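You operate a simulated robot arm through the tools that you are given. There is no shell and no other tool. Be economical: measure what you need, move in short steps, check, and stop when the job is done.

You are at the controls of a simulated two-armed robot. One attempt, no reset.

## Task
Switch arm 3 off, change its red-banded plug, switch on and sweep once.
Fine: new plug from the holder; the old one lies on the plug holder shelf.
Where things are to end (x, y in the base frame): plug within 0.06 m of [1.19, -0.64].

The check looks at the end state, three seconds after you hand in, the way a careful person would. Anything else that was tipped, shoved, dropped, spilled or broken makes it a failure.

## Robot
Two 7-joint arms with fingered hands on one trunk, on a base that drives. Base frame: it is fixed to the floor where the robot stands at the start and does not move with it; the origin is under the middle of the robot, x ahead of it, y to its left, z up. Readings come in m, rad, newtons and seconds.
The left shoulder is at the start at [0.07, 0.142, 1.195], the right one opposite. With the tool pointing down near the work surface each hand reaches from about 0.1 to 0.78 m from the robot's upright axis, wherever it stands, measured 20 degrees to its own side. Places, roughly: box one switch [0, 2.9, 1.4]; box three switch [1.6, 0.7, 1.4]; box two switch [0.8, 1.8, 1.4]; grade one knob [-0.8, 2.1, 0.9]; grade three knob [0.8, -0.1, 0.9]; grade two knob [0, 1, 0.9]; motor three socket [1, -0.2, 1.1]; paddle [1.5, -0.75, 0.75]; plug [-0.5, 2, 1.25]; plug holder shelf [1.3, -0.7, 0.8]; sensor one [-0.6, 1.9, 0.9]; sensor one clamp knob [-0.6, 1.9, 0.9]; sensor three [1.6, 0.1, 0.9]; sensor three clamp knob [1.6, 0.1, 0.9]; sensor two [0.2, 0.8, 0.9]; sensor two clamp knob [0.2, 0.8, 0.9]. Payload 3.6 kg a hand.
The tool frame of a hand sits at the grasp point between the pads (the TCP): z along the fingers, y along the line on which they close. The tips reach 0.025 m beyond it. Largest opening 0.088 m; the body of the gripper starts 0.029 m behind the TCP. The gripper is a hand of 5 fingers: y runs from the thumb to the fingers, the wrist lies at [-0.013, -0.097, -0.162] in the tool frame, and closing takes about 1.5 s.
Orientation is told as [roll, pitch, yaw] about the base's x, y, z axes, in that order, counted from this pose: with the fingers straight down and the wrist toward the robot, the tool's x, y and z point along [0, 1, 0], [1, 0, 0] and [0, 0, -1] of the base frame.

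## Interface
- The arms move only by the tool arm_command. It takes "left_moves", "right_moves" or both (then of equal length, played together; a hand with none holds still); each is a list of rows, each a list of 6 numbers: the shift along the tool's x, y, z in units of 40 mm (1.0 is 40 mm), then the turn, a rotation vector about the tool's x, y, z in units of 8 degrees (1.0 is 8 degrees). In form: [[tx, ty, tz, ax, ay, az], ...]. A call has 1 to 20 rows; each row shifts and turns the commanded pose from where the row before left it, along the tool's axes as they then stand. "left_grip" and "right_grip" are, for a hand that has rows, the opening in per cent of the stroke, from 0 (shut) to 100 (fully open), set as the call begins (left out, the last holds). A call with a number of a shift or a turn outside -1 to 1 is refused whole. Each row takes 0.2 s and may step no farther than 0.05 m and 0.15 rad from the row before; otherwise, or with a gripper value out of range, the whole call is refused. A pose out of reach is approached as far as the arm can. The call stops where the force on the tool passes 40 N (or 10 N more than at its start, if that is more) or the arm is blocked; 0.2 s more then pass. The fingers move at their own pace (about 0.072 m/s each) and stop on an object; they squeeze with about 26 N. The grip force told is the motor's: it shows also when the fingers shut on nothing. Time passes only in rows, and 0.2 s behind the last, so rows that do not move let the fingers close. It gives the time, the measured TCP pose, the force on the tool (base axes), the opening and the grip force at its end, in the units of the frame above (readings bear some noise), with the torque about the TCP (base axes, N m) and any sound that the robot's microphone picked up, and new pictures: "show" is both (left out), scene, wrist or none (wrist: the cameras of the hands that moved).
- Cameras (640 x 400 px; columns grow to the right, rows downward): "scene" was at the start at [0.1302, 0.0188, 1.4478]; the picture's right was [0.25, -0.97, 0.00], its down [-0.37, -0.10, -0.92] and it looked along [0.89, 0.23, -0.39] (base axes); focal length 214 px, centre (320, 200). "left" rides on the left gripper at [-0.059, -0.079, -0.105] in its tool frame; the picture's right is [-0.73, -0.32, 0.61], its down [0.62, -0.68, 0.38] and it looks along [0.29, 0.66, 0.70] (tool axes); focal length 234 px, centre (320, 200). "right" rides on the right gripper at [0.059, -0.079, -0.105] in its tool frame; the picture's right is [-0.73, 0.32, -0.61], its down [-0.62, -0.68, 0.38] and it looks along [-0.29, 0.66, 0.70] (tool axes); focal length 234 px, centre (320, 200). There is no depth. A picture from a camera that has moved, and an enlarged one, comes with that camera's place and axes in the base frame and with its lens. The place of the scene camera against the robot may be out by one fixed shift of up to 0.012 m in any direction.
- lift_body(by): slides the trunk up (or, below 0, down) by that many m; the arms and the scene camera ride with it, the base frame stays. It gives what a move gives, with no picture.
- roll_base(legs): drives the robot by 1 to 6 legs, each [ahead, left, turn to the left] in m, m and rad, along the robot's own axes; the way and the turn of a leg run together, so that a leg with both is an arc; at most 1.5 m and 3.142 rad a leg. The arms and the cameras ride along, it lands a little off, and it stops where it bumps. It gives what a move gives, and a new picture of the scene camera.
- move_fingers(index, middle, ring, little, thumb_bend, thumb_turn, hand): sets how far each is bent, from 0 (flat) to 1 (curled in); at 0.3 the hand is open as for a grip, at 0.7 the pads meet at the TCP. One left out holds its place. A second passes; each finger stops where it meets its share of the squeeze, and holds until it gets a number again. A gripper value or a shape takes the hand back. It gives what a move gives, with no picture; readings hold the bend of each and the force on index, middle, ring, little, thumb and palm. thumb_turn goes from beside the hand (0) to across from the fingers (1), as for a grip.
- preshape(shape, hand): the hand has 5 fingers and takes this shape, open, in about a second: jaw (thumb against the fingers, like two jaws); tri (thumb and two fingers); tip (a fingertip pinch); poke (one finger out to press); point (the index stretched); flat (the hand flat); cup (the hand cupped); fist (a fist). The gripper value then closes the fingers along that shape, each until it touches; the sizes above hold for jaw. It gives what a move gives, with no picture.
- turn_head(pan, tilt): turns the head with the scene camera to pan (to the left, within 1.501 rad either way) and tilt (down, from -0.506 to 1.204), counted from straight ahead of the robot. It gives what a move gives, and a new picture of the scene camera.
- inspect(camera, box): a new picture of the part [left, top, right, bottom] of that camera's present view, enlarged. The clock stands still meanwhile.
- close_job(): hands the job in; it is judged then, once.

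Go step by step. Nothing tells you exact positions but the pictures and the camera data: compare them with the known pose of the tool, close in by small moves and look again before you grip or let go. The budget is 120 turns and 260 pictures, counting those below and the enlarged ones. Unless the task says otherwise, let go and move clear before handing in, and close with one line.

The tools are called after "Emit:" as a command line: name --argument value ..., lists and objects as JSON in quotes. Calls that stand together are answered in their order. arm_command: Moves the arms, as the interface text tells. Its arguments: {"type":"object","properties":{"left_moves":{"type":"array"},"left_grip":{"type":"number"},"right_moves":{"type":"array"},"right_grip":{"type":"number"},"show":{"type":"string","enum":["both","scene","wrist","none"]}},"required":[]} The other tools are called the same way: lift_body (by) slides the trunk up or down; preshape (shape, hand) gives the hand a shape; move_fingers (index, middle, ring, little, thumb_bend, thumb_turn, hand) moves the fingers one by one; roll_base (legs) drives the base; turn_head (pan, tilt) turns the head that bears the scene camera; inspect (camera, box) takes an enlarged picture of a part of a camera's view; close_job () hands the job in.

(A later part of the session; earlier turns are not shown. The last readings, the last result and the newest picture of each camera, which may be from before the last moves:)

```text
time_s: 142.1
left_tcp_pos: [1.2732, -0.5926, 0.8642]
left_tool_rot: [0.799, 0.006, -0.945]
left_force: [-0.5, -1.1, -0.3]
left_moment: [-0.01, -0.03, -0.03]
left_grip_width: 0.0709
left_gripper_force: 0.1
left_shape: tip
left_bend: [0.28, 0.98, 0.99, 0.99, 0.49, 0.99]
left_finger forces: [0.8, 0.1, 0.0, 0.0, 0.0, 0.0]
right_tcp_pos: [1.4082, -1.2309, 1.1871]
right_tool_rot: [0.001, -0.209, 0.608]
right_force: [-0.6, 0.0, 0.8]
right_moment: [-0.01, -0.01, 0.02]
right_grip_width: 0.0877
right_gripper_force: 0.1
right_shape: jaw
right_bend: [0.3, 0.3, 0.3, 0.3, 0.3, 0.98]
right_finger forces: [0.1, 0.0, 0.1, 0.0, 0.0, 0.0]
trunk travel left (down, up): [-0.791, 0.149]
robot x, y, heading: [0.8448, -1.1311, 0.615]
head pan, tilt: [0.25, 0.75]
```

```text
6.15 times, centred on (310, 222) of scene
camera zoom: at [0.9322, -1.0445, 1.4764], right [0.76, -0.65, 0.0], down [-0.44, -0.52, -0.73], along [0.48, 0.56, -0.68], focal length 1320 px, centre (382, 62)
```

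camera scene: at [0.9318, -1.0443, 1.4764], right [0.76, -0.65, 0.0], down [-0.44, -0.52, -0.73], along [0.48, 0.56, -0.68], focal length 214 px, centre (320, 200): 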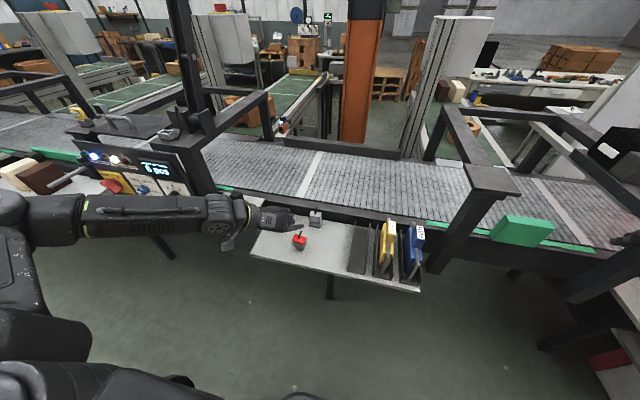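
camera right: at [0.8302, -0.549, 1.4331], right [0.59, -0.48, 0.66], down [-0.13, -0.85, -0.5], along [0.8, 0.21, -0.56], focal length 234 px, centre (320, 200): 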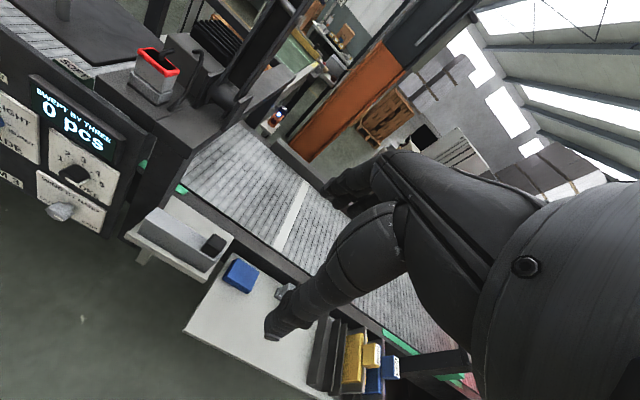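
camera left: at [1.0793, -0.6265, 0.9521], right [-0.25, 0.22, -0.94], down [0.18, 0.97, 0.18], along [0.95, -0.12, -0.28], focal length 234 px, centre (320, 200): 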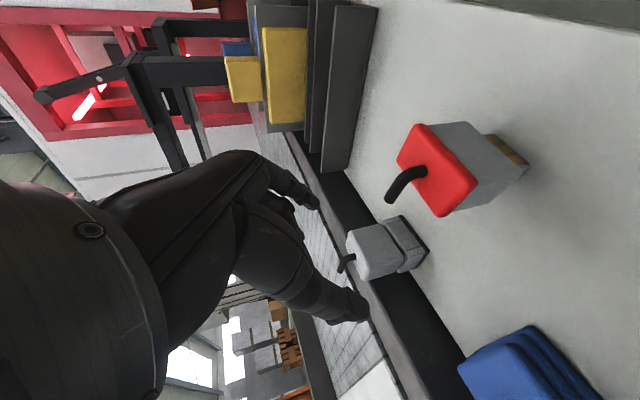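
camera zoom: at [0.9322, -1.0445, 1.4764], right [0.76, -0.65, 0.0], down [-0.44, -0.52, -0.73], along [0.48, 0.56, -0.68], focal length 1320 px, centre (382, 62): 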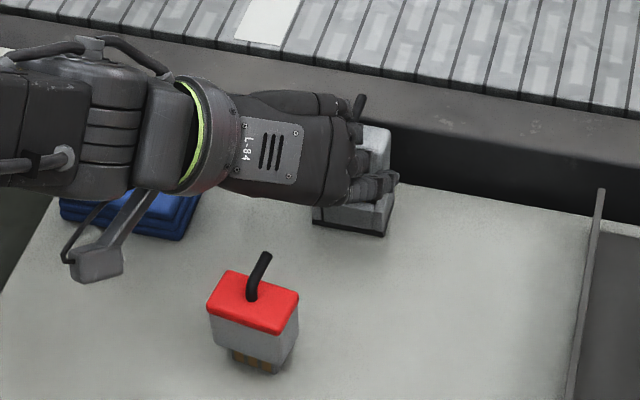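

The hand straddles the hood; index is just touching. Shifting 4 mm right and advancing 12 mm more, then closing.

Emit:
arm_command --left_moves '[[0, 0.1, 0, 0, 0, 0], [0, 0, 0.15, 0, 0, 0], [0, 0, 0.15, 0, 0, 0], [0, 0, 0, 0, 0, 0]]' --show "none"

Emit:
inspect --camera "left" --box '[240, 140, 440, 265]'

Emit:
inspect --camera "scene" --box '[290, 195, 340, 230]'

```text
time_s: 143.1
left_tcp_pos: [1.2825, -0.5912, 0.8592]
left_tool_rot: [0.799, 0.006, -0.946]
left_force: [-2.0, -3.4, 11.4]
left_moment: [-0.17, -0.13, -0.09]
left_grip_width: 0.0705
left_gripper_force: 0.0
left_shape: tip
left_bend: [0.28, 0.98, 0.99, 0.99, 0.49, 0.99]
left_finger forces: [0.0, 11.9, 0.0, 0.1, 0.1, 0.0]
right_tcp_pos: [1.409, -1.2317, 1.1887]
right_tool_rot: [0.001, -0.212, 0.608]
right_force: [-1.1, 0.2, -0.3]
right_moment: [-0.02, -0.01, 0.04]
right_grip_width: 0.088
right_gripper_force: 0.1
right_shape: jaw
right_bend: [0.3, 0.3, 0.3, 0.3, 0.3, 0.98]
right_finger forces: [0.0, 0.0, 0.0, 0.1, 0.0, 0.0]
trunk travel left (down, up): [-0.791, 0.149]
robot x, y, heading: [0.8452, -1.1329, 0.611]
head pan, tilt: [0.25, 0.75]
```

```text
3.20 times, centred on (340, 202) of left
camera zoom: at [1.1426, -0.5958, 0.8892], right [-0.25, 0.23, -0.94], down [0.18, 0.97, 0.19], along [0.95, -0.12, -0.28], focal length 749 px, centre (256, 192)
```

zoom: 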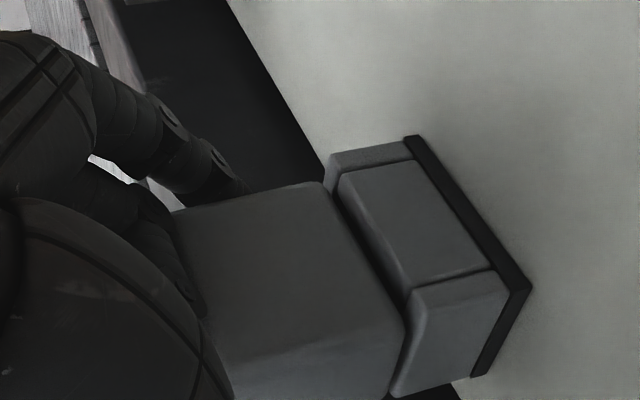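

```text
11.43 times, centred on (315, 212) of scene
camera zoom: at [0.9302, -1.0465, 1.4769], right [0.76, -0.65, 0.0], down [-0.44, -0.52, -0.73], along [0.48, 0.56, -0.68], focal length 2451 px, centre (377, 57)
```

zoom: 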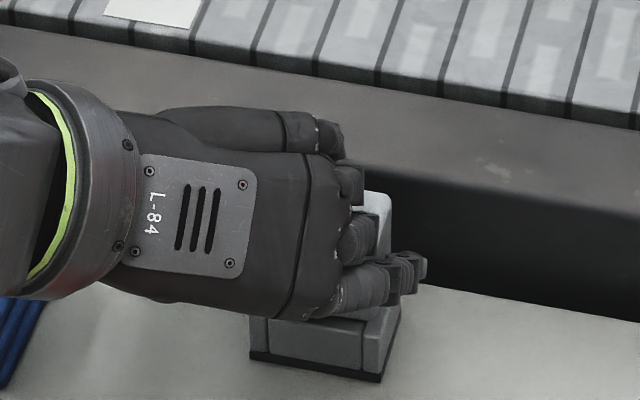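

The curled middle finger rests on the hood top (12 N). Easing up 5 mm and closing the pinch.

Emit:
arm_command --left_moves '[[0.14, 0, 0, 0, 0, 0], [0, 0, 0, 0, 0, 0], [0, 0, 0, 0, 0, 0], [0, 0, 0, 0, 0, 0], [0, 0, 0, 0, 0, 0], [0, 0, 0, 0, 0, 0], [0, 0, 0, 0, 0, 0], [0, 0, 0, 0, 0, 0], [0, 0, 0, 0, 0, 0]]' --left_grip 0 --show "none"

Emit:
inspect --camera "left" --box '[240, 140, 440, 265]'

```text
time_s: 145.1
left_tcp_pos: [1.2877, -0.5893, 0.8602]
left_tool_rot: [0.799, 0.006, -0.946]
left_force: [-0.8, 0.2, 0.8]
left_moment: [-0.03, -0.01, -0.06]
left_grip_width: 0.0397
left_gripper_force: 25.9
left_shape: tip
left_bend: [0.29, 0.98, 1.0, 1.0, 0.74, 1.0]
left_finger forces: [23.7, 2.8, 0.0, 0.0, 23.8, 0.1]
right_tcp_pos: [1.4099, -1.2312, 1.1874]
right_tool_rot: [0.0, -0.209, 0.607]
right_force: [0.7, -0.6, 0.1]
right_moment: [-0.01, -0.03, 0.0]
right_grip_width: 0.0878
right_gripper_force: 0.1
right_shape: jaw
right_bend: [0.3, 0.3, 0.3, 0.3, 0.3, 0.98]
right_finger forces: [0.0, 0.1, 0.0, 0.0, 0.0, 0.0]
trunk travel left (down, up): [-0.791, 0.149]
robot x, y, heading: [0.8481, -1.1325, 0.614]
head pan, tilt: [0.25, 0.75]
```

```text
3.20 times, centred on (340, 202) of left
camera zoom: at [1.1466, -0.5932, 0.8915], right [-0.25, 0.23, -0.94], down [0.18, 0.97, 0.18], along [0.95, -0.12, -0.28], focal length 749 px, centre (256, 192)
```

zoom: 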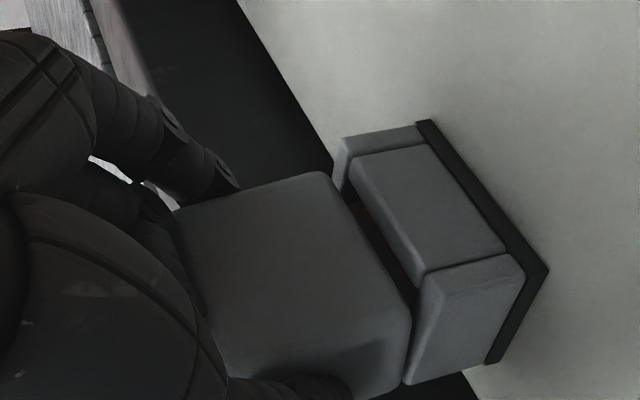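

Gripped (24 N). Pulling straight up.

Emit:
arm_command --left_moves '[[0.2, 0, -0.19, 0, 0, 0], [0.2, 0, -0.19, 0, 0, 0], [0.3, 0, -0.29, 0, 0, 0], [0.4, 0, -0.38, 0, 0, 0], [0.4, 0, -0.38, 0, 0, 0], [0.4, 0, -0.38, 0, 0, 0], [0.4, 0, -0.38, 0, 0, 0], [0, 0, 0, 0, 0, 0]]' --show "both"

Emit:
inspect --camera "left" --box '[240, 140, 440, 265]'

```text
time_s: 146.8
left_tcp_pos: [1.288, -0.5901, 0.9836]
left_tool_rot: [0.8, 0.008, -0.948]
left_force: [0.0, -0.4, -0.1]
left_moment: [0.02, -0.02, -0.02]
left_grip_width: 0.04
left_gripper_force: 26.5
left_shape: tip
left_bend: [0.29, 0.98, 1.0, 1.0, 0.74, 1.0]
left_finger forces: [24.2, 0.8, 0.0, 0.0, 24.3, 0.0]
right_tcp_pos: [1.4083, -1.2294, 1.1869]
right_tool_rot: [-0.001, -0.21, 0.608]
right_force: [0.3, -0.1, -0.3]
right_moment: [-0.02, -0.01, 0.03]
right_grip_width: 0.0879
right_gripper_force: 0.1
right_shape: jaw
right_bend: [0.3, 0.3, 0.3, 0.3, 0.3, 0.98]
right_finger forces: [0.0, 0.0, 0.0, 0.0, 0.0, 0.0]
trunk travel left (down, up): [-0.791, 0.149]
robot x, y, heading: [0.8456, -1.1291, 0.618]
head pan, tilt: [0.25, 0.75]
camera scene: at [0.9325, -1.0441, 1.4764], right [0.76, -0.65, 0.0], down [-0.44, -0.52, -0.73], along [0.48, 0.56, -0.68], focal length 214 px, centre (320, 200)
camera left: at [1.147, -0.5935, 1.0148], right [-0.25, 0.22, -0.94], down [0.18, 0.97, 0.18], along [0.95, -0.12, -0.28], focal length 234 px, centre (320, 200)
```

scene: 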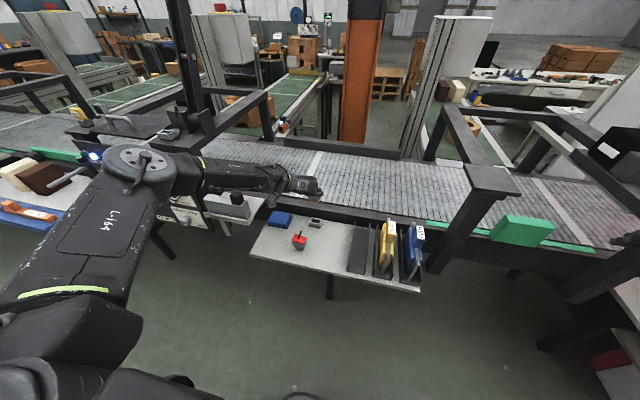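
left: 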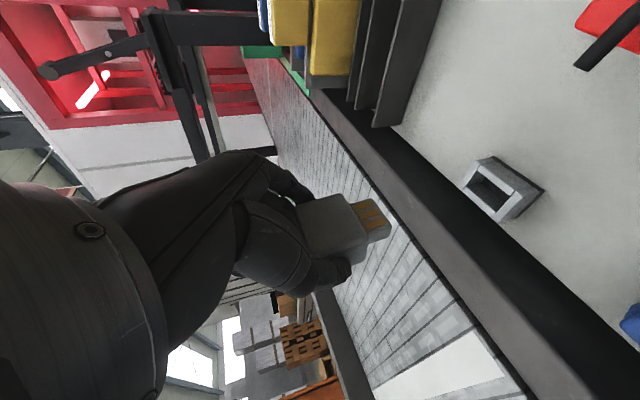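

```text
3.20 times, centred on (340, 202) of left
camera zoom: at [1.147, -0.5935, 1.0148], right [-0.25, 0.22, -0.94], down [0.18, 0.97, 0.18], along [0.95, -0.12, -0.28], focal length 749 px, centre (256, 192)
```

zoom: 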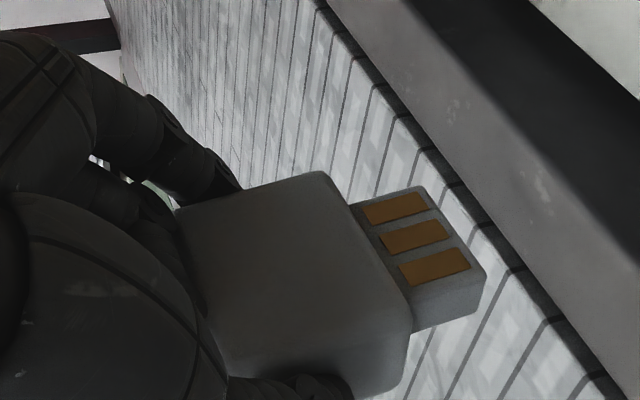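

The new plug is out, skirt visible; the holder stayed put. Now retract and lift, raise the trunk, and roll left back to the socket.

Emit:
arm_command --left_moves '[[0, 0, -0.9, 0, 0, 0], [0, 0, -0.9, 0, 0, 0], [0, 0, -0.9, 0, 0, 0], [-0.6, 0, -0.6, 0, 0, 0], [-0.6, 0, -0.6, 0, 0, 0], [0, 0, 0, 0, 0, 0]]' --show "none"

Emit:
lift_body --by 0.149

Emit:
roll_base --legs '[[0, 0.5, 0.015]]'

```text
time_s: 148.2
left_tcp_pos: [1.1717, -0.6739, 1.0611]
left_tool_rot: [0.798, 0.005, -0.945]
left_force: [0.6, 0.7, -0.5]
left_moment: [0.03, 0.05, 0.02]
left_grip_width: 0.04
left_gripper_force: 26.2
left_shape: tip
left_bend: [0.29, 0.98, 1.0, 1.0, 0.74, 1.0]
left_finger forces: [24.2, 0.4, 0.1, 0.0, 24.3, 0.1]
right_tcp_pos: [1.4104, -1.2303, 1.1868]
right_tool_rot: [0.001, -0.209, 0.607]
right_force: [0.1, -0.7, -0.6]
right_moment: [0.03, 0.0, 0.03]
right_grip_width: 0.0878
right_gripper_force: 0.2
right_shape: jaw
right_bend: [0.3, 0.3, 0.3, 0.3, 0.3, 0.98]
right_finger forces: [0.1, 0.0, 0.0, 0.0, 0.0, 0.0]
trunk travel left (down, up): [-0.791, 0.149]
robot x, y, heading: [0.8488, -1.1316, 0.614]
head pan, tilt: [0.25, 0.75]
```

```text
time_s: 150.0
left_tcp_pos: [1.1706, -0.6739, 1.2104]
left_tool_rot: [0.8, 0.008, -0.946]
left_force: [0.1, -0.8, -0.1]
left_moment: [0.0, 0.0, -0.01]
left_grip_width: 0.0399
left_gripper_force: 26.1
left_shape: tip
left_bend: [0.29, 0.98, 1.0, 1.0, 0.74, 1.0]
left_finger forces: [24.2, 0.4, 0.0, 0.1, 24.3, 0.1]
right_tcp_pos: [1.4095, -1.2301, 1.3358]
right_tool_rot: [0.001, -0.21, 0.608]
right_force: [0.1, -0.4, -0.5]
right_moment: [0.01, 0.04, -0.03]
right_grip_width: 0.0879
right_gripper_force: 0.1
right_shape: jaw
right_bend: [0.3, 0.3, 0.3, 0.3, 0.3, 0.98]
right_finger forces: [0.0, 0.0, 0.1, 0.0, 0.1, 0.1]
trunk travel left (down, up): [-0.94, 0.0]
robot x, y, heading: [0.8494, -1.1335, 0.609]
head pan, tilt: [0.25, 0.75]
```

```text
time_s: 153.0
left_tcp_pos: [0.8735, -0.26, 1.2095]
left_tool_rot: [0.801, 0.009, -0.934]
left_force: [-0.3, -0.2, 0.7]
left_moment: [0.0, 0.02, -0.03]
left_grip_width: 0.0398
left_gripper_force: 26.4
left_shape: tip
left_bend: [0.29, 0.98, 1.0, 1.0, 0.74, 1.0]
left_finger forces: [24.2, 0.3, 0.0, 0.1, 24.3, 0.0]
right_tcp_pos: [1.1174, -0.8127, 1.3355]
right_tool_rot: [0.001, -0.211, 0.619]
right_force: [-0.3, 0.0, 0.3]
right_moment: [0.0, 0.02, -0.01]
right_grip_width: 0.0883
right_gripper_force: 0.1
right_shape: jaw
right_bend: [0.3, 0.3, 0.3, 0.3, 0.3, 0.98]
right_finger forces: [0.0, 0.0, 0.0, 0.0, 0.1, 0.1]
trunk travel left (down, up): [-0.94, 0.0]
robot x, y, heading: [0.5491, -0.7172, 0.623]
head pan, tilt: [0.25, 0.75]
camera scene: at [0.6392, -0.6337, 1.6253], right [0.77, -0.64, 0.0], down [-0.44, -0.52, -0.73], along [0.47, 0.56, -0.68], focal length 214 px, centre (320, 200)
```

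scene: 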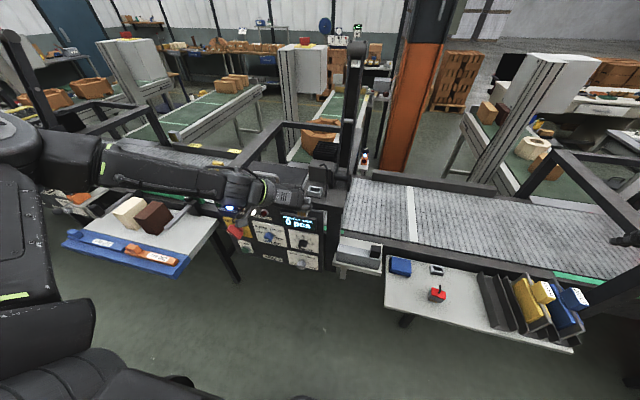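

Back at the socket with the plug 0.13 m in front of it. Raising 30 mm and rolling forward 0.06 m, then comparing skirt and socket opening.

Emit:
arm_command --left_moves '[[0.3, 0, -0.28, -0.09, 0, 0], [0.3, 0, -0.28, 0, 0, 0], [0, 0, 0, 0, 0, 0]]' --show "none"

Emit:
roll_base --legs '[[0.07, 0, 0]]'

Emit:
inspect --camera "left" --box '[240, 120, 480, 270]'

Emit:
inspect --camera "scene" --box '[250, 150, 350, 215]'

```text
time_s: 153.8
left_tcp_pos: [0.8739, -0.2594, 1.2438]
left_tool_rot: [0.799, -0.003, -0.943]
left_force: [0.4, 0.1, -0.7]
left_moment: [0.02, 0.01, 0.03]
left_grip_width: 0.0399
left_gripper_force: 25.7
left_shape: tip
left_bend: [0.29, 0.98, 1.0, 1.0, 0.74, 1.0]
left_finger forces: [24.1, 0.3, 0.1, 0.0, 24.2, 0.1]
right_tcp_pos: [1.117, -0.8115, 1.3359]
right_tool_rot: [0.0, -0.209, 0.619]
right_force: [0.1, 0.0, -0.3]
right_moment: [-0.02, 0.03, -0.01]
right_grip_width: 0.0877
right_gripper_force: 0.0
right_shape: jaw
right_bend: [0.3, 0.3, 0.3, 0.3, 0.3, 0.98]
right_finger forces: [0.0, 0.0, 0.1, 0.0, 0.0, 0.0]
trunk travel left (down, up): [-0.94, 0.0]
robot x, y, heading: [0.5531, -0.7215, 0.625]
head pan, tilt: [0.25, 0.75]
```

```text
time_s: 154.8
left_tcp_pos: [0.9191, -0.2261, 1.248]
left_tool_rot: [0.809, -0.002, -0.943]
left_force: [-0.3, -0.6, -1.1]
left_moment: [0.04, 0.02, 0.03]
left_grip_width: 0.0397
left_gripper_force: 25.8
left_shape: tip
left_bend: [0.29, 0.98, 1.0, 1.0, 0.74, 1.0]
left_finger forces: [24.0, 0.5, 0.1, 0.1, 24.2, 0.0]
right_tcp_pos: [1.1636, -0.7777, 1.339]
right_tool_rot: [0.0, -0.219, 0.622]
right_force: [0.1, -0.8, -0.4]
right_moment: [0.05, -0.01, 0.01]
right_grip_width: 0.0879
right_gripper_force: 0.1
right_shape: jaw
right_bend: [0.3, 0.3, 0.3, 0.3, 0.3, 0.98]
right_finger forces: [0.0, 0.0, 0.0, 0.2, 0.0, 0.0]
trunk travel left (down, up): [-0.94, 0.0]
robot x, y, heading: [0.6072, -0.6809, 0.625]
head pan, tilt: [0.25, 0.75]
camera scene: at [0.6815, -0.5998, 1.6264], right [0.77, -0.64, 0.0], down [-0.43, -0.52, -0.74], along [0.47, 0.57, -0.68], focal length 214 px, centre (320, 200)
```

scene: 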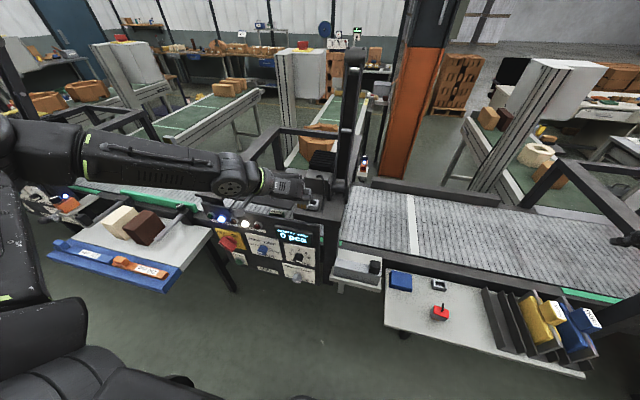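

```text
2.67 times, centred on (360, 195) of left
camera zoom: at [0.7787, -0.2311, 1.2776], right [-0.24, 0.22, -0.95], down [0.17, 0.97, 0.18], along [0.96, -0.12, -0.27], focal length 624 px, centre (213, 213)
```

zoom: 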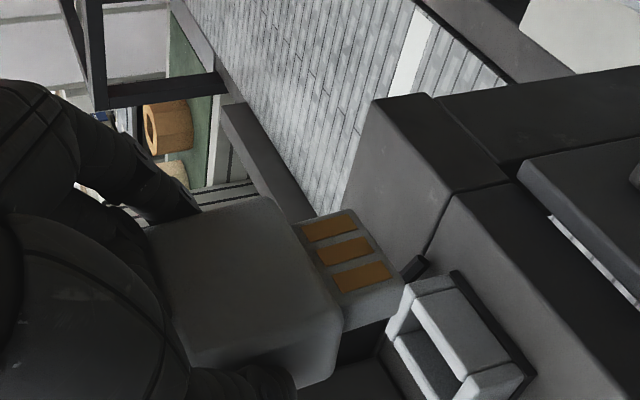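

```text
6.15 times, centred on (300, 182) of scene
camera zoom: at [0.6815, -0.5998, 1.6264], right [0.77, -0.64, 0.0], down [-0.43, -0.52, -0.74], along [0.47, 0.57, -0.68], focal length 1320 px, centre (443, 308)
```

zoom: 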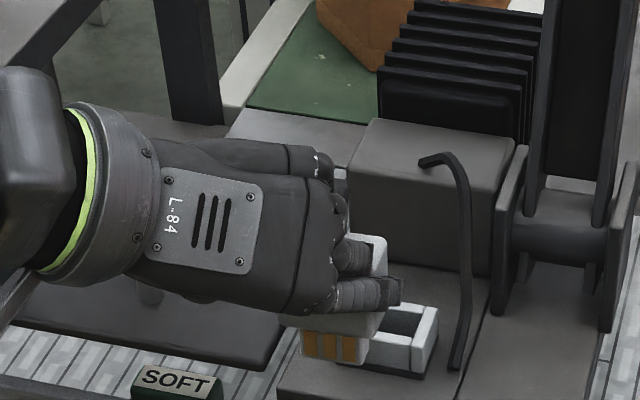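

Great view of skirt and socket. Letting the base settle and re-measuring with both cameras.

Emit:
arm_command --left_moves '[[0, 0, 0, 0, 0, 0], [0, 0, 0, 0, 0, 0], [0, 0, 0, 0, 0, 0]]' --show "none"

Emit:
inspect --camera "left" --box '[320, 170, 440, 245]'

Emit:
inspect --camera "scene" --box '[285, 175, 335, 210]'

```text
time_s: 155.6
left_tcp_pos: [0.9283, -0.2197, 1.2436]
left_tool_rot: [0.799, -0.002, -0.943]
left_force: [0.4, 0.1, -0.2]
left_moment: [-0.01, 0.03, 0.02]
left_grip_width: 0.04
left_gripper_force: 25.8
left_shape: tip
left_bend: [0.29, 0.98, 1.0, 1.0, 0.74, 1.0]
left_finger forces: [24.1, 0.5, 0.0, 0.0, 24.2, 0.1]
right_tcp_pos: [1.1708, -0.7715, 1.336]
right_tool_rot: [0.001, -0.21, 0.622]
right_force: [-0.1, -1.2, -0.2]
right_moment: [0.0, -0.04, 0.01]
right_grip_width: 0.0876
right_gripper_force: 0.0
right_shape: jaw
right_bend: [0.3, 0.3, 0.3, 0.3, 0.3, 0.98]
right_finger forces: [0.1, 0.1, 0.1, 0.0, 0.0, 0.1]
trunk travel left (down, up): [-0.94, 0.0]
robot x, y, heading: [0.6081, -0.6819, 0.627]
head pan, tilt: [0.25, 0.75]
```

```text
5.33 times, centred on (380, 208) of left
camera zoom: at [0.787, -0.2251, 1.2739], right [-0.25, 0.22, -0.94], down [0.17, 0.97, 0.18], along [0.95, -0.12, -0.28], focal length 1249 px, centre (0, 160)
```

zoom: 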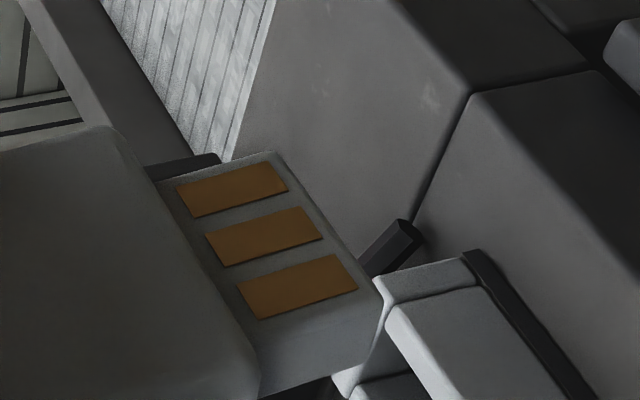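

```text
11.43 times, centred on (310, 192) of scene
camera zoom: at [0.6924, -0.592, 1.6252], right [0.77, -0.64, 0.0], down [-0.44, -0.52, -0.73], along [0.47, 0.56, -0.68], focal length 2451 px, centre (434, 286)
```

zoom: 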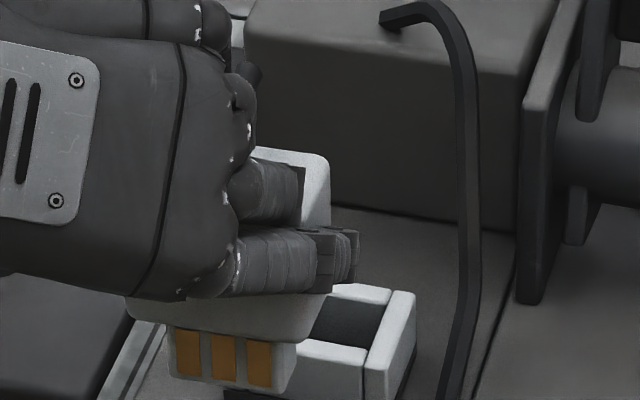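

Measured: skirt bottom at z=1.191 centred f=0.638, l=-0.721; socket opening centred f=0.7005, l=-0.7225, top z=1.149. Moving 62 mm forward at this height, then rechecking before lowering.

Emit:
arm_command --left_moves '[[0.2725, 0.02, 0.28, 0, 0, 0], [0.2725, 0.02, 0.28, 0, 0, 0], [0.2725, 0.02, 0.28, 0, 0, 0], [0.2725, 0.015, 0.28, 0, 0, 0], [0, 0, 0, 0, 0, 0], [0, 0, 0, 0, 0, 0]]' --show "none"

Emit:
inspect --camera "left" --box '[320, 170, 440, 245]'

Emit:
inspect --camera "scene" --box '[285, 175, 335, 210]'

```text
time_s: 157.0
left_tcp_pos: [0.9801, -0.1845, 1.2415]
left_tool_rot: [0.8, -0.001, -0.944]
left_force: [0.5, 0.3, 0.0]
left_moment: [-0.01, 0.01, 0.0]
left_grip_width: 0.04
left_gripper_force: 25.7
left_shape: tip
left_bend: [0.29, 0.99, 1.0, 1.0, 0.74, 1.0]
left_finger forces: [24.0, 0.4, 0.1, 0.1, 24.1, 0.1]
right_tcp_pos: [1.1719, -0.7702, 1.3356]
right_tool_rot: [-0.001, -0.212, 0.62]
right_force: [0.3, 0.6, -0.1]
right_moment: [0.01, -0.01, -0.01]
right_grip_width: 0.0877
right_gripper_force: 0.0
right_shape: jaw
right_bend: [0.3, 0.3, 0.3, 0.3, 0.3, 0.98]
right_finger forces: [0.1, 0.0, 0.0, 0.0, 0.1, 0.0]
trunk travel left (down, up): [-0.94, 0.0]
robot x, y, heading: [0.6082, -0.6799, 0.628]
head pan, tilt: [0.25, 0.75]
```

```text
5.33 times, centred on (380, 208) of left
camera zoom: at [0.8394, -0.1895, 1.2716], right [-0.25, 0.22, -0.94], down [0.17, 0.97, 0.18], along [0.95, -0.12, -0.28], focal length 1249 px, centre (0, 160)
```

zoom: 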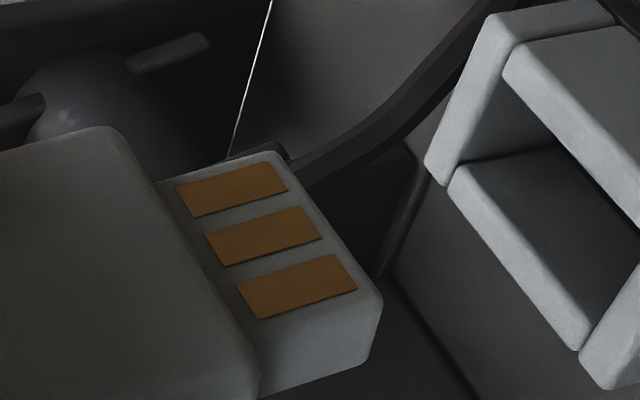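

```text
11.43 times, centred on (310, 192) of scene
camera zoom: at [0.6923, -0.5917, 1.6252], right [0.77, -0.64, 0.0], down [-0.44, -0.52, -0.73], along [0.47, 0.56, -0.68], focal length 2451 px, centre (434, 286)
```

zoom: 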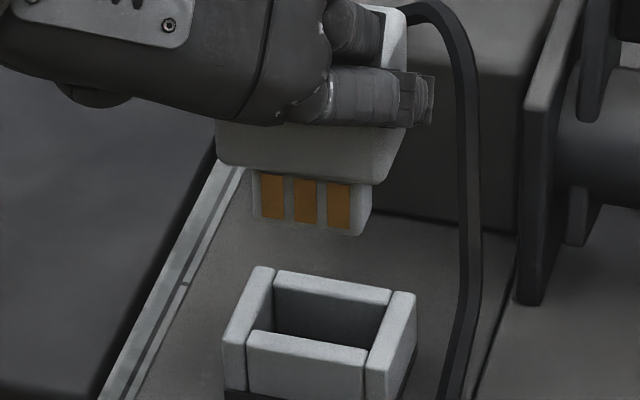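

Excellent: skirt and opening now agree within about 1 mm in both directions. Lowering straight down 38 mm to just inside the opening.

Emit:
arm_command --left_moves '[[-0.18, 0, 0.174, 0, 0, 0], [-0.18, 0, 0.174, 0, 0, 0], [-0.18, 0, 0.174, 0, 0, 0], [-0.14, 0, 0.136, 0, 0, 0], [0, 0, 0, 0, 0, 0]]' --show "none"

Emit:
inspect --camera "scene" --box '[285, 175, 335, 210]'

Emit:
inspect --camera "left" --box '[320, 170, 440, 245]'

```text
time_s: 158.2
left_tcp_pos: [0.9799, -0.1859, 1.2053]
left_tool_rot: [0.8, -0.001, -0.942]
left_force: [-0.2, -0.3, -0.5]
left_moment: [-0.02, 0.0, 0.01]
left_grip_width: 0.04
left_gripper_force: 26.8
left_shape: tip
left_bend: [0.29, 0.99, 1.0, 1.0, 0.74, 1.0]
left_finger forces: [23.9, 0.5, 0.1, 0.0, 24.0, 0.0]
right_tcp_pos: [1.1723, -0.7717, 1.3367]
right_tool_rot: [0.0, -0.209, 0.62]
right_force: [-0.3, 0.3, -0.3]
right_moment: [0.0, 0.01, 0.03]
right_grip_width: 0.088
right_gripper_force: 0.0
right_shape: jaw
right_bend: [0.3, 0.3, 0.3, 0.3, 0.3, 0.98]
right_finger forces: [0.0, 0.1, 0.0, 0.1, 0.1, 0.0]
trunk travel left (down, up): [-0.94, 0.0]
robot x, y, heading: [0.6086, -0.6791, 0.629]
head pan, tilt: [0.25, 0.75]
```

```text
11.43 times, centred on (310, 192) of scene
camera zoom: at [0.6923, -0.5918, 1.6252], right [0.77, -0.64, 0.0], down [-0.44, -0.52, -0.73], along [0.47, 0.56, -0.68], focal length 2451 px, centre (434, 286)
```

zoom: 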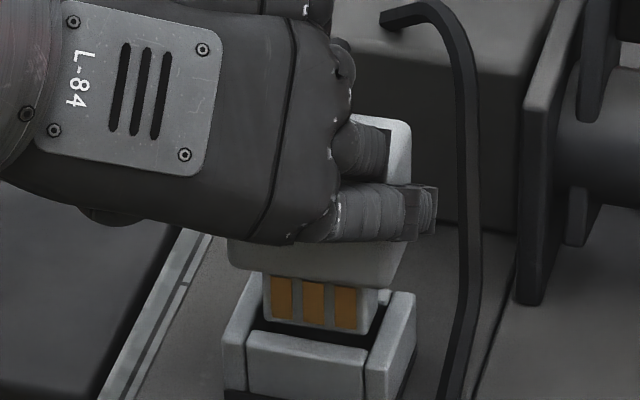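

```text
5.33 times, centred on (380, 208) of left
camera zoom: at [0.8397, -0.1906, 1.2355], right [-0.25, 0.22, -0.94], down [0.17, 0.97, 0.18], along [0.95, -0.12, -0.28], focal length 1249 px, centre (0, 160)
```

zoom: 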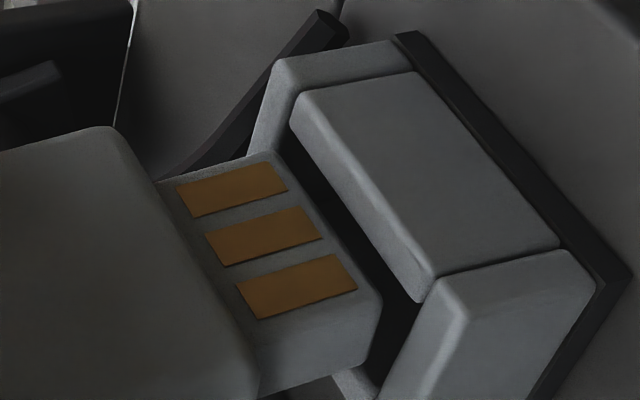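

Centred and about to enter. Lowering the remaining 22 mm in small steps.

Emit:
arm_command --left_moves '[[-0.1, 0, 0.097, 0, 0, 0], [-0.1, 0, 0.097, 0, 0, 0], [-0.1, 0, 0.097, 0, 0, 0], [-0.1, 0, 0.097, 0, 0, 0], [0, 0, 0, 0, 0, 0]]' --show "none"

Emit:
inspect --camera "scene" --box '[285, 175, 335, 210]'

Emit:
inspect --camera "left" --box '[320, 170, 440, 245]'

```text
time_s: 159.4
left_tcp_pos: [0.9787, -0.1863, 1.1851]
left_tool_rot: [0.801, -0.002, -0.943]
left_force: [-1.3, -0.9, 6.6]
left_moment: [-0.11, -0.1, -0.02]
left_grip_width: 0.0399
left_gripper_force: 25.8
left_shape: tip
left_bend: [0.29, 0.98, 1.0, 1.0, 0.74, 1.0]
left_finger forces: [24.7, 6.6, 0.1, 0.0, 24.5, 0.0]
right_tcp_pos: [1.171, -0.7736, 1.3361]
right_tool_rot: [0.001, -0.21, 0.62]
right_force: [-0.2, 0.3, -0.2]
right_moment: [0.02, 0.01, 0.03]
right_grip_width: 0.088
right_gripper_force: 0.1
right_shape: jaw
right_bend: [0.3, 0.3, 0.3, 0.3, 0.3, 0.98]
right_finger forces: [0.0, 0.1, 0.1, 0.0, 0.1, 0.0]
trunk travel left (down, up): [-0.94, 0.0]
robot x, y, heading: [0.6063, -0.6799, 0.627]
head pan, tilt: [0.25, 0.75]
```

```text
11.43 times, centred on (310, 192) of scene
camera zoom: at [0.691, -0.5932, 1.6255], right [0.77, -0.64, 0.0], down [-0.44, -0.52, -0.73], along [0.47, 0.56, -0.68], focal length 2451 px, centre (434, 286)
```

zoom: 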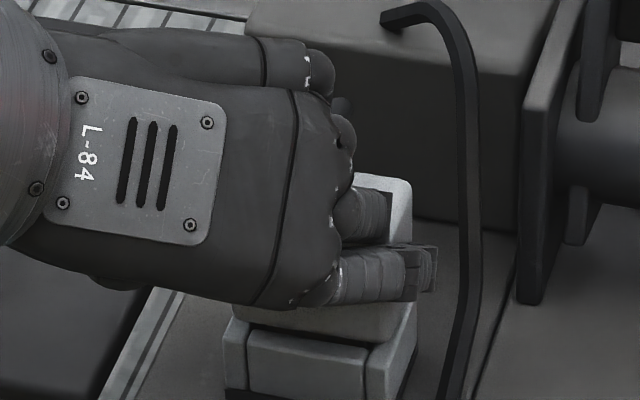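

```text
5.33 times, centred on (380, 208) of left
camera zoom: at [0.8387, -0.1913, 1.2145], right [-0.24, 0.22, -0.94], down [0.17, 0.97, 0.18], along [0.95, -0.12, -0.27], focal length 1249 px, centre (0, 160)
```

zoom: 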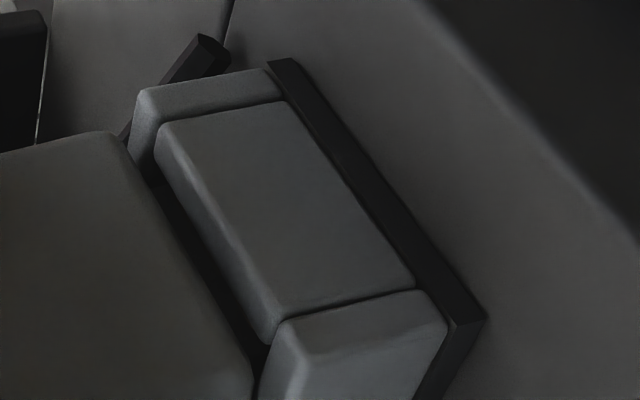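

The plug slid in; 6.6 N contact. Pressing a few mm further to seat it fully.

Emit:
arm_command --left_moves '[[-0.06, 0, 0.058, 0, 0, 0], [-0.06, 0, 0.058, 0, 0, 0], [0, 0, 0, 0, 0, 0]]' --show "none"

Emit:
inspect --camera "left" --box '[320, 170, 440, 245]'

```text
time_s: 160.2
left_tcp_pos: [0.9752, -0.1906, 1.1825]
left_tool_rot: [0.809, -0.003, -0.942]
left_force: [-3.7, 1.3, 29.9]
left_moment: [-0.3, -0.5, 0.01]
left_grip_width: 0.0397
left_gripper_force: 26.3
left_shape: tip
left_bend: [0.29, 0.98, 1.0, 1.0, 0.74, 1.0]
left_finger forces: [24.3, 26.3, 0.1, 0.0, 27.3, 0.0]
right_tcp_pos: [1.1666, -0.7751, 1.3385]
right_tool_rot: [-0.002, -0.215, 0.621]
right_force: [-0.2, -0.1, -0.3]
right_moment: [-0.01, 0.02, -0.04]
right_grip_width: 0.088
right_gripper_force: 0.1
right_shape: jaw
right_bend: [0.3, 0.3, 0.3, 0.3, 0.3, 0.98]
right_finger forces: [0.0, 0.0, 0.0, 0.1, 0.0, 0.1]
trunk travel left (down, up): [-0.94, 0.0]
robot x, y, heading: [0.605, -0.6817, 0.625]
head pan, tilt: [0.25, 0.75]
```

```text
5.33 times, centred on (380, 208) of left
camera zoom: at [0.8351, -0.1946, 1.2116], right [-0.24, 0.22, -0.95], down [0.17, 0.97, 0.18], along [0.96, -0.12, -0.27], focal length 1249 px, centre (0, 160)
```

zoom: 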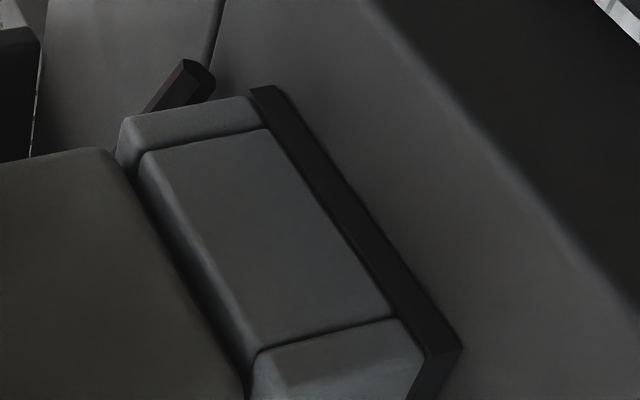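

Seated (30 N, gap closed). Easing the load, opening the pinch, then a small shift so the index clears before retreating.

Emit:
arm_command --left_moves '[[0.06, 0, -0.058, 0, 0, 0], [0, 0, 0, 0, 0, 0], [0, 0, 0, 0, 0, 0], [0, 0, 0, 0, 0, 0], [0, 0, 0, 0, 0, 0], [0, 0.1, 0, 0, 0, 0], [0, 0, 0, 0, 0, 0]]' --left_grip 75 --show "none"

Emit:
inspect --camera "left" --box '[280, 150, 440, 250]'

```text
time_s: 161.8
left_tcp_pos: [0.9784, -0.193, 1.1835]
left_tool_rot: [0.802, 0.0, -0.941]
left_force: [-4.0, -0.9, 19.4]
left_moment: [-0.24, -0.25, -0.09]
left_grip_width: 0.066
left_gripper_force: 0.1
left_shape: tip
left_bend: [0.28, 0.99, 0.99, 0.99, 0.54, 0.99]
left_finger forces: [0.0, 19.9, 0.0, 0.1, 0.0, 0.0]
right_tcp_pos: [1.168, -0.7746, 1.3385]
right_tool_rot: [0.002, -0.213, 0.621]
right_force: [-1.0, -0.7, 0.1]
right_moment: [-0.01, -0.01, -0.03]
right_grip_width: 0.0882
right_gripper_force: 0.1
right_shape: jaw
right_bend: [0.3, 0.3, 0.3, 0.3, 0.3, 0.98]
right_finger forces: [0.0, 0.0, 0.0, 0.0, 0.1, 0.0]
trunk travel left (down, up): [-0.94, 0.0]
robot x, y, heading: [0.6067, -0.6809, 0.628]
head pan, tilt: [0.25, 0.75]
```

```text
4.00 times, centred on (360, 200) of left
camera zoom: at [0.8376, -0.1967, 1.2126], right [-0.24, 0.22, -0.94], down [0.17, 0.97, 0.18], along [0.95, -0.12, -0.27], focal length 937 px, centre (160, 200)
```

zoom: 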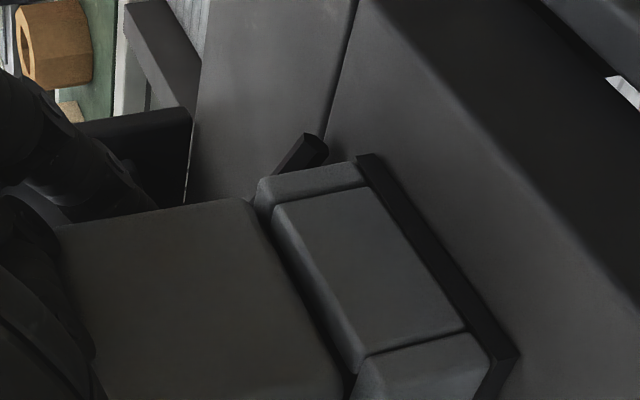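

Pinch is free; plug flush. Retreating along the tool axis.

Emit:
arm_command --left_moves '[[0.05, 0, -0.15, 0, 0, 0], [0, 0, -0.3, 0, 0, 0], [0, 0, -0.5, 0, 0, 0], [0, 0, -0.8, 0, 0, 0], [0, 0, -0.8, 0, 0, 0], [0, 0, -0.8, 0, 0, 0], [0, 0, 0, 0, 0, 0]]' --show "none"

Emit:
inspect --camera "scene" --box '[275, 165, 345, 215]'

Emit:
inspect --camera "left" --box '[300, 150, 500, 275]'

```text
time_s: 163.4
left_tcp_pos: [0.9063, -0.2439, 1.2729]
left_tool_rot: [0.798, -0.002, -0.942]
left_force: [0.1, -0.4, -0.1]
left_moment: [-0.01, -0.02, -0.01]
left_grip_width: 0.0657
left_gripper_force: 0.1
left_shape: tip
left_bend: [0.28, 0.98, 0.99, 0.99, 0.54, 0.99]
left_finger forces: [0.0, 0.0, 0.0, 0.0, 0.0, 0.0]
right_tcp_pos: [1.1716, -0.7707, 1.336]
right_tool_rot: [-0.001, -0.208, 0.621]
right_force: [0.1, 0.0, 0.3]
right_moment: [0.01, 0.03, 0.0]
right_grip_width: 0.088
right_gripper_force: 0.1
right_shape: jaw
right_bend: [0.3, 0.3, 0.3, 0.3, 0.3, 0.98]
right_finger forces: [0.0, 0.0, 0.0, 0.1, 0.0, 0.0]
trunk travel left (down, up): [-0.94, 0.0]
robot x, y, heading: [0.6093, -0.6807, 0.624]
head pan, tilt: [0.25, 0.75]
```

```text
8.00 times, centred on (310, 190) of scene
camera zoom: at [0.6926, -0.5917, 1.6252], right [0.77, -0.64, 0.0], down [-0.44, -0.52, -0.73], along [0.47, 0.56, -0.68], focal length 1716 px, centre (400, 280)
```

zoom: 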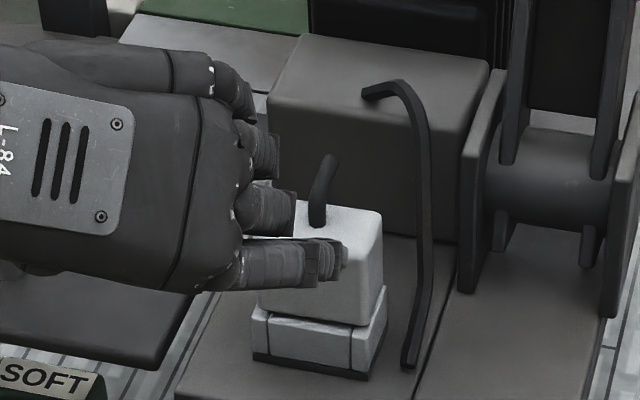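

```text
3.20 times, centred on (400, 212) of left
camera zoom: at [0.7646, -0.249, 1.3039], right [-0.25, 0.22, -0.94], down [0.17, 0.97, 0.18], along [0.95, -0.12, -0.28], focal length 749 px, centre (64, 160)
```

zoom: 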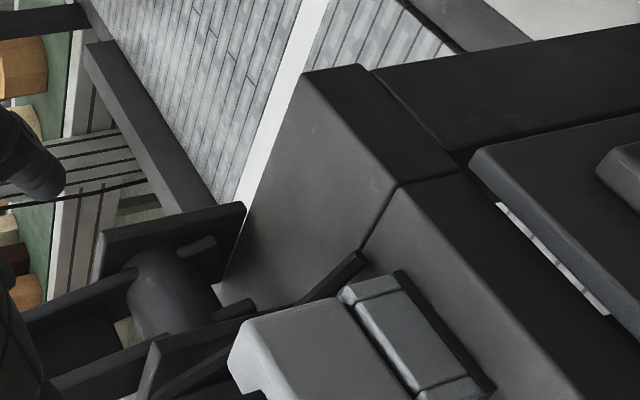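

The new plug is fully seated and undisturbed. Now back to the switch: retract and level the left hand, roll back and left, lower the trunk, and return to the jaw shape.

Emit:
arm_command --left_moves '[[-0.6, 0, -0.6, 0, 0, 0], [-0.6, 0, -0.6, 0, 0, 0], [-0.6, 0, -0.6, 0, 0, 0], [0, 0, 0, 0, 1, 0], [0, 0, 0, 0, 1, 0], [0, 0, 0, 0, 1, 0], [0, 0, 0, 0, 1, 0], [0, 0, 0, 0, 1, 0], [0, 0, 0, 0, 0.53, 0], [0, 0, 0, 0, 0, 0]]' --show "none"

Emit:
roll_base --legs '[[-0.107, 0, 0], [0, 0.31, -0.015]]'

Emit:
preshape --hand "left" --shape "jaw"

```text
time_s: 165.6
left_tcp_pos: [0.8482, -0.2691, 1.2671]
left_tool_rot: [1.571, -0.003, -0.942]
left_force: [0.6, 0.1, -0.3]
left_moment: [-0.03, 0.03, 0.01]
left_grip_width: 0.0655
left_gripper_force: 0.0
left_shape: tip
left_bend: [0.28, 0.98, 0.99, 0.99, 0.54, 0.99]
left_finger forces: [0.0, 0.1, 0.1, 0.0, 0.0, 0.0]
left hand out of reach, approached as far as the arm can: row 3, 4, 5, 6
right_tcp_pos: [1.172, -0.7709, 1.3355]
right_tool_rot: [0.0, -0.211, 0.622]
right_force: [-0.4, 0.1, 0.1]
right_moment: [0.01, -0.04, -0.01]
right_grip_width: 0.0881
right_gripper_force: 0.1
right_shape: jaw
right_bend: [0.3, 0.3, 0.3, 0.3, 0.3, 0.98]
right_finger forces: [0.0, 0.1, 0.1, 0.1, 0.1, 0.0]
trunk travel left (down, up): [-0.94, 0.0]
robot x, y, heading: [0.6103, -0.6794, 0.625]
head pan, tilt: [0.25, 0.75]
```

```text
time_s: 168.5
left_tcp_pos: [0.5955, -0.0863, 1.2694]
left_tool_rot: [1.571, 0.001, -0.972]
left_force: [0.0, 0.5, 0.0]
left_moment: [0.01, -0.03, 0.01]
left_grip_width: 0.0659
left_gripper_force: 0.0
left_shape: tip
left_bend: [0.28, 0.98, 0.99, 0.99, 0.54, 0.99]
left_finger forces: [0.1, 0.1, 0.0, 0.0, 0.1, 0.0]
right_tcp_pos: [0.9035, -0.5985, 1.3353]
right_tool_rot: [0.001, -0.21, 0.59]
right_force: [0.7, -0.3, 0.0]
right_moment: [0.06, -0.03, 0.01]
right_grip_width: 0.0879
right_gripper_force: 0.0
right_shape: jaw
right_bend: [0.3, 0.3, 0.3, 0.3, 0.3, 0.98]
right_finger forces: [0.0, 0.0, 0.0, 0.0, 0.1, 0.0]
trunk travel left (down, up): [-0.94, 0.0]
robot x, y, heading: [0.3441, -0.4903, 0.594]
head pan, tilt: [0.25, 0.75]
camera scene: at [0.4299, -0.4057, 1.6253], right [0.75, -0.66, 0.0], down [-0.45, -0.51, -0.73], along [0.48, 0.55, -0.68], focal length 214 px, centre (320, 200)
```

scene: 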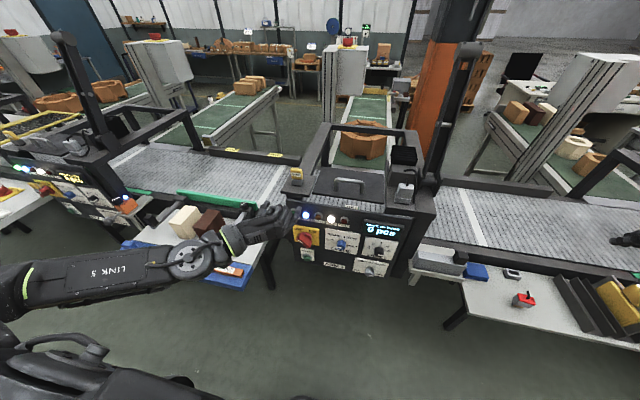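

```text
time_s: 169.4
left_tcp_pos: [0.5944, -0.083, 1.268]
left_tool_rot: [1.57, -0.002, -0.973]
left_force: [-0.7, -0.8, 0.5]
left_moment: [-0.02, 0.02, 0.0]
left_grip_width: 0.0878
left_gripper_force: 0.0
left_shape: jaw
left_bend: [0.3, 0.3, 0.3, 0.3, 0.3, 0.98]
left_finger forces: [0.0, 0.0, 0.1, 0.1, 0.1, 0.0]
right_tcp_pos: [0.9015, -0.5953, 1.3372]
right_tool_rot: [0.0, -0.21, 0.592]
right_force: [-0.6, 0.0, 0.5]
right_moment: [0.03, 0.01, 0.03]
right_grip_width: 0.088
right_gripper_force: 0.1
right_shape: jaw
right_bend: [0.3, 0.3, 0.3, 0.3, 0.3, 0.98]
right_finger forces: [0.0, 0.1, 0.0, 0.1, 0.1, 0.1]
trunk travel left (down, up): [-0.94, 0.0]
robot x, y, heading: [0.3412, -0.4857, 0.601]
head pan, tilt: [0.25, 0.75]
```

Base is back at the earlier switch place. Lowering the trunk, then the hand to switch height, rolling it 45° for the OFF-set bar.

Emit:
lift_body --by -0.209

Emit:
arm_command --left_moves '[[-0.9, 0, 0.1, 0.1, 0, 0], [-0.9, 0, 0.1, 0, 0, 0], [-0.9, 0, 0.2, 0, 0, 0], [-0.9, 0, 0.2, 0, 0, 0], [0, 0, 0, 0, 0, -1], [0, 0, 0, 0, 0, -1], [0, 0, 0, 0, 0, -1], [0, 0, 0, 0, 0, -1], [0, 0, 0, 0, 0, -1], [0, 0, 0, 0, 0, -0.65], [0, 0, 0, 0, 0, 0]]' --left_grip 100 --show "both"

```text
time_s: 171.6
left_tcp_pos: [0.5945, -0.0844, 1.0591]
left_tool_rot: [1.572, -0.003, -0.972]
left_force: [-0.1, 0.4, -0.1]
left_moment: [-0.01, -0.01, -0.02]
left_grip_width: 0.0879
left_gripper_force: 0.1
left_shape: jaw
left_bend: [0.3, 0.3, 0.3, 0.3, 0.3, 0.98]
left_finger forces: [0.0, 0.1, 0.1, 0.0, 0.1, 0.1]
right_tcp_pos: [0.9016, -0.5963, 1.1273]
right_tool_rot: [0.001, -0.209, 0.592]
right_force: [0.1, 0.1, -1.1]
right_moment: [0.01, 0.01, 0.0]
right_grip_width: 0.0878
right_gripper_force: 0.0
right_shape: jaw
right_bend: [0.3, 0.3, 0.3, 0.3, 0.3, 0.98]
right_finger forces: [0.1, 0.0, 0.0, 0.1, 0.1, 0.0]
trunk travel left (down, up): [-0.731, 0.209]
robot x, y, heading: [0.3435, -0.4878, 0.599]
head pan, tilt: [0.25, 0.75]
```

```text
time_s: 174.0
left_tcp_pos: [0.6157, -0.0706, 0.9163]
left_tool_rot: [1.571, -0.791, -0.956]
left_force: [-0.5, -0.4, -0.5]
left_moment: [-0.02, 0.0, -0.03]
left_grip_width: 0.0878
left_gripper_force: 0.1
left_shape: jaw
left_bend: [0.3, 0.3, 0.3, 0.3, 0.3, 0.98]
left_finger forces: [0.1, 0.1, 0.1, 0.0, 0.1, 0.0]
right_tcp_pos: [0.9013, -0.5969, 1.1268]
right_tool_rot: [0.001, -0.21, 0.591]
right_force: [0.1, 0.1, 0.0]
right_moment: [0.0, -0.01, -0.01]
right_grip_width: 0.0881
right_gripper_force: 0.2
right_shape: jaw
right_bend: [0.3, 0.3, 0.3, 0.3, 0.3, 0.98]
right_finger forces: [0.0, 0.1, 0.0, 0.0, 0.0, 0.0]
trunk travel left (down, up): [-0.731, 0.209]
robot x, y, heading: [0.3429, -0.4899, 0.599]
head pan, tilt: [0.25, 0.75]
camera scene: at [0.428, -0.403, 1.4163], right [0.75, -0.66, 0.0], down [-0.45, -0.51, -0.73], along [0.48, 0.55, -0.68], focal length 214 px, centre (320, 200)
camera left: at [0.5216, -0.12, 0.8181], right [0.66, 0.11, -0.74], down [-0.22, 0.98, -0.05], along [0.72, 0.19, 0.67], focal length 234 px, centre (320, 200)
```

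scene: 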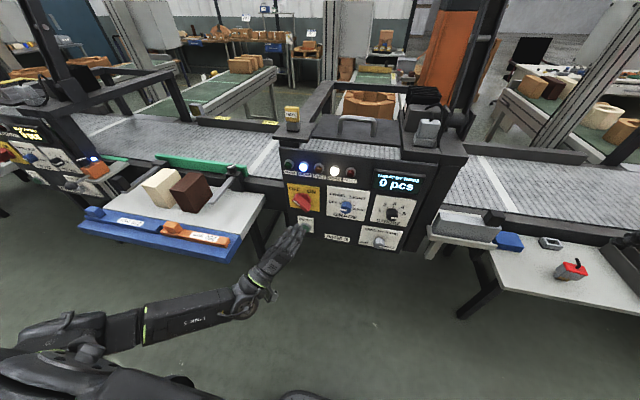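
left: 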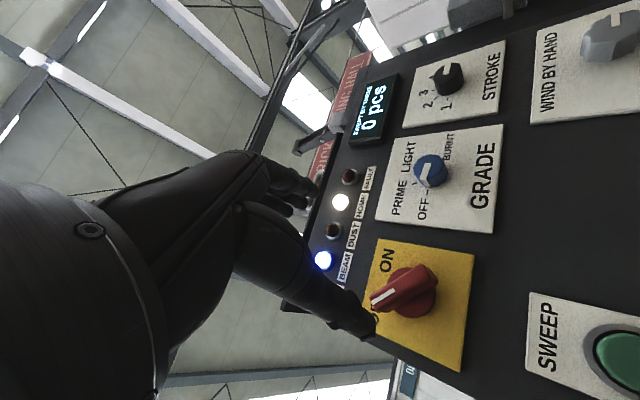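

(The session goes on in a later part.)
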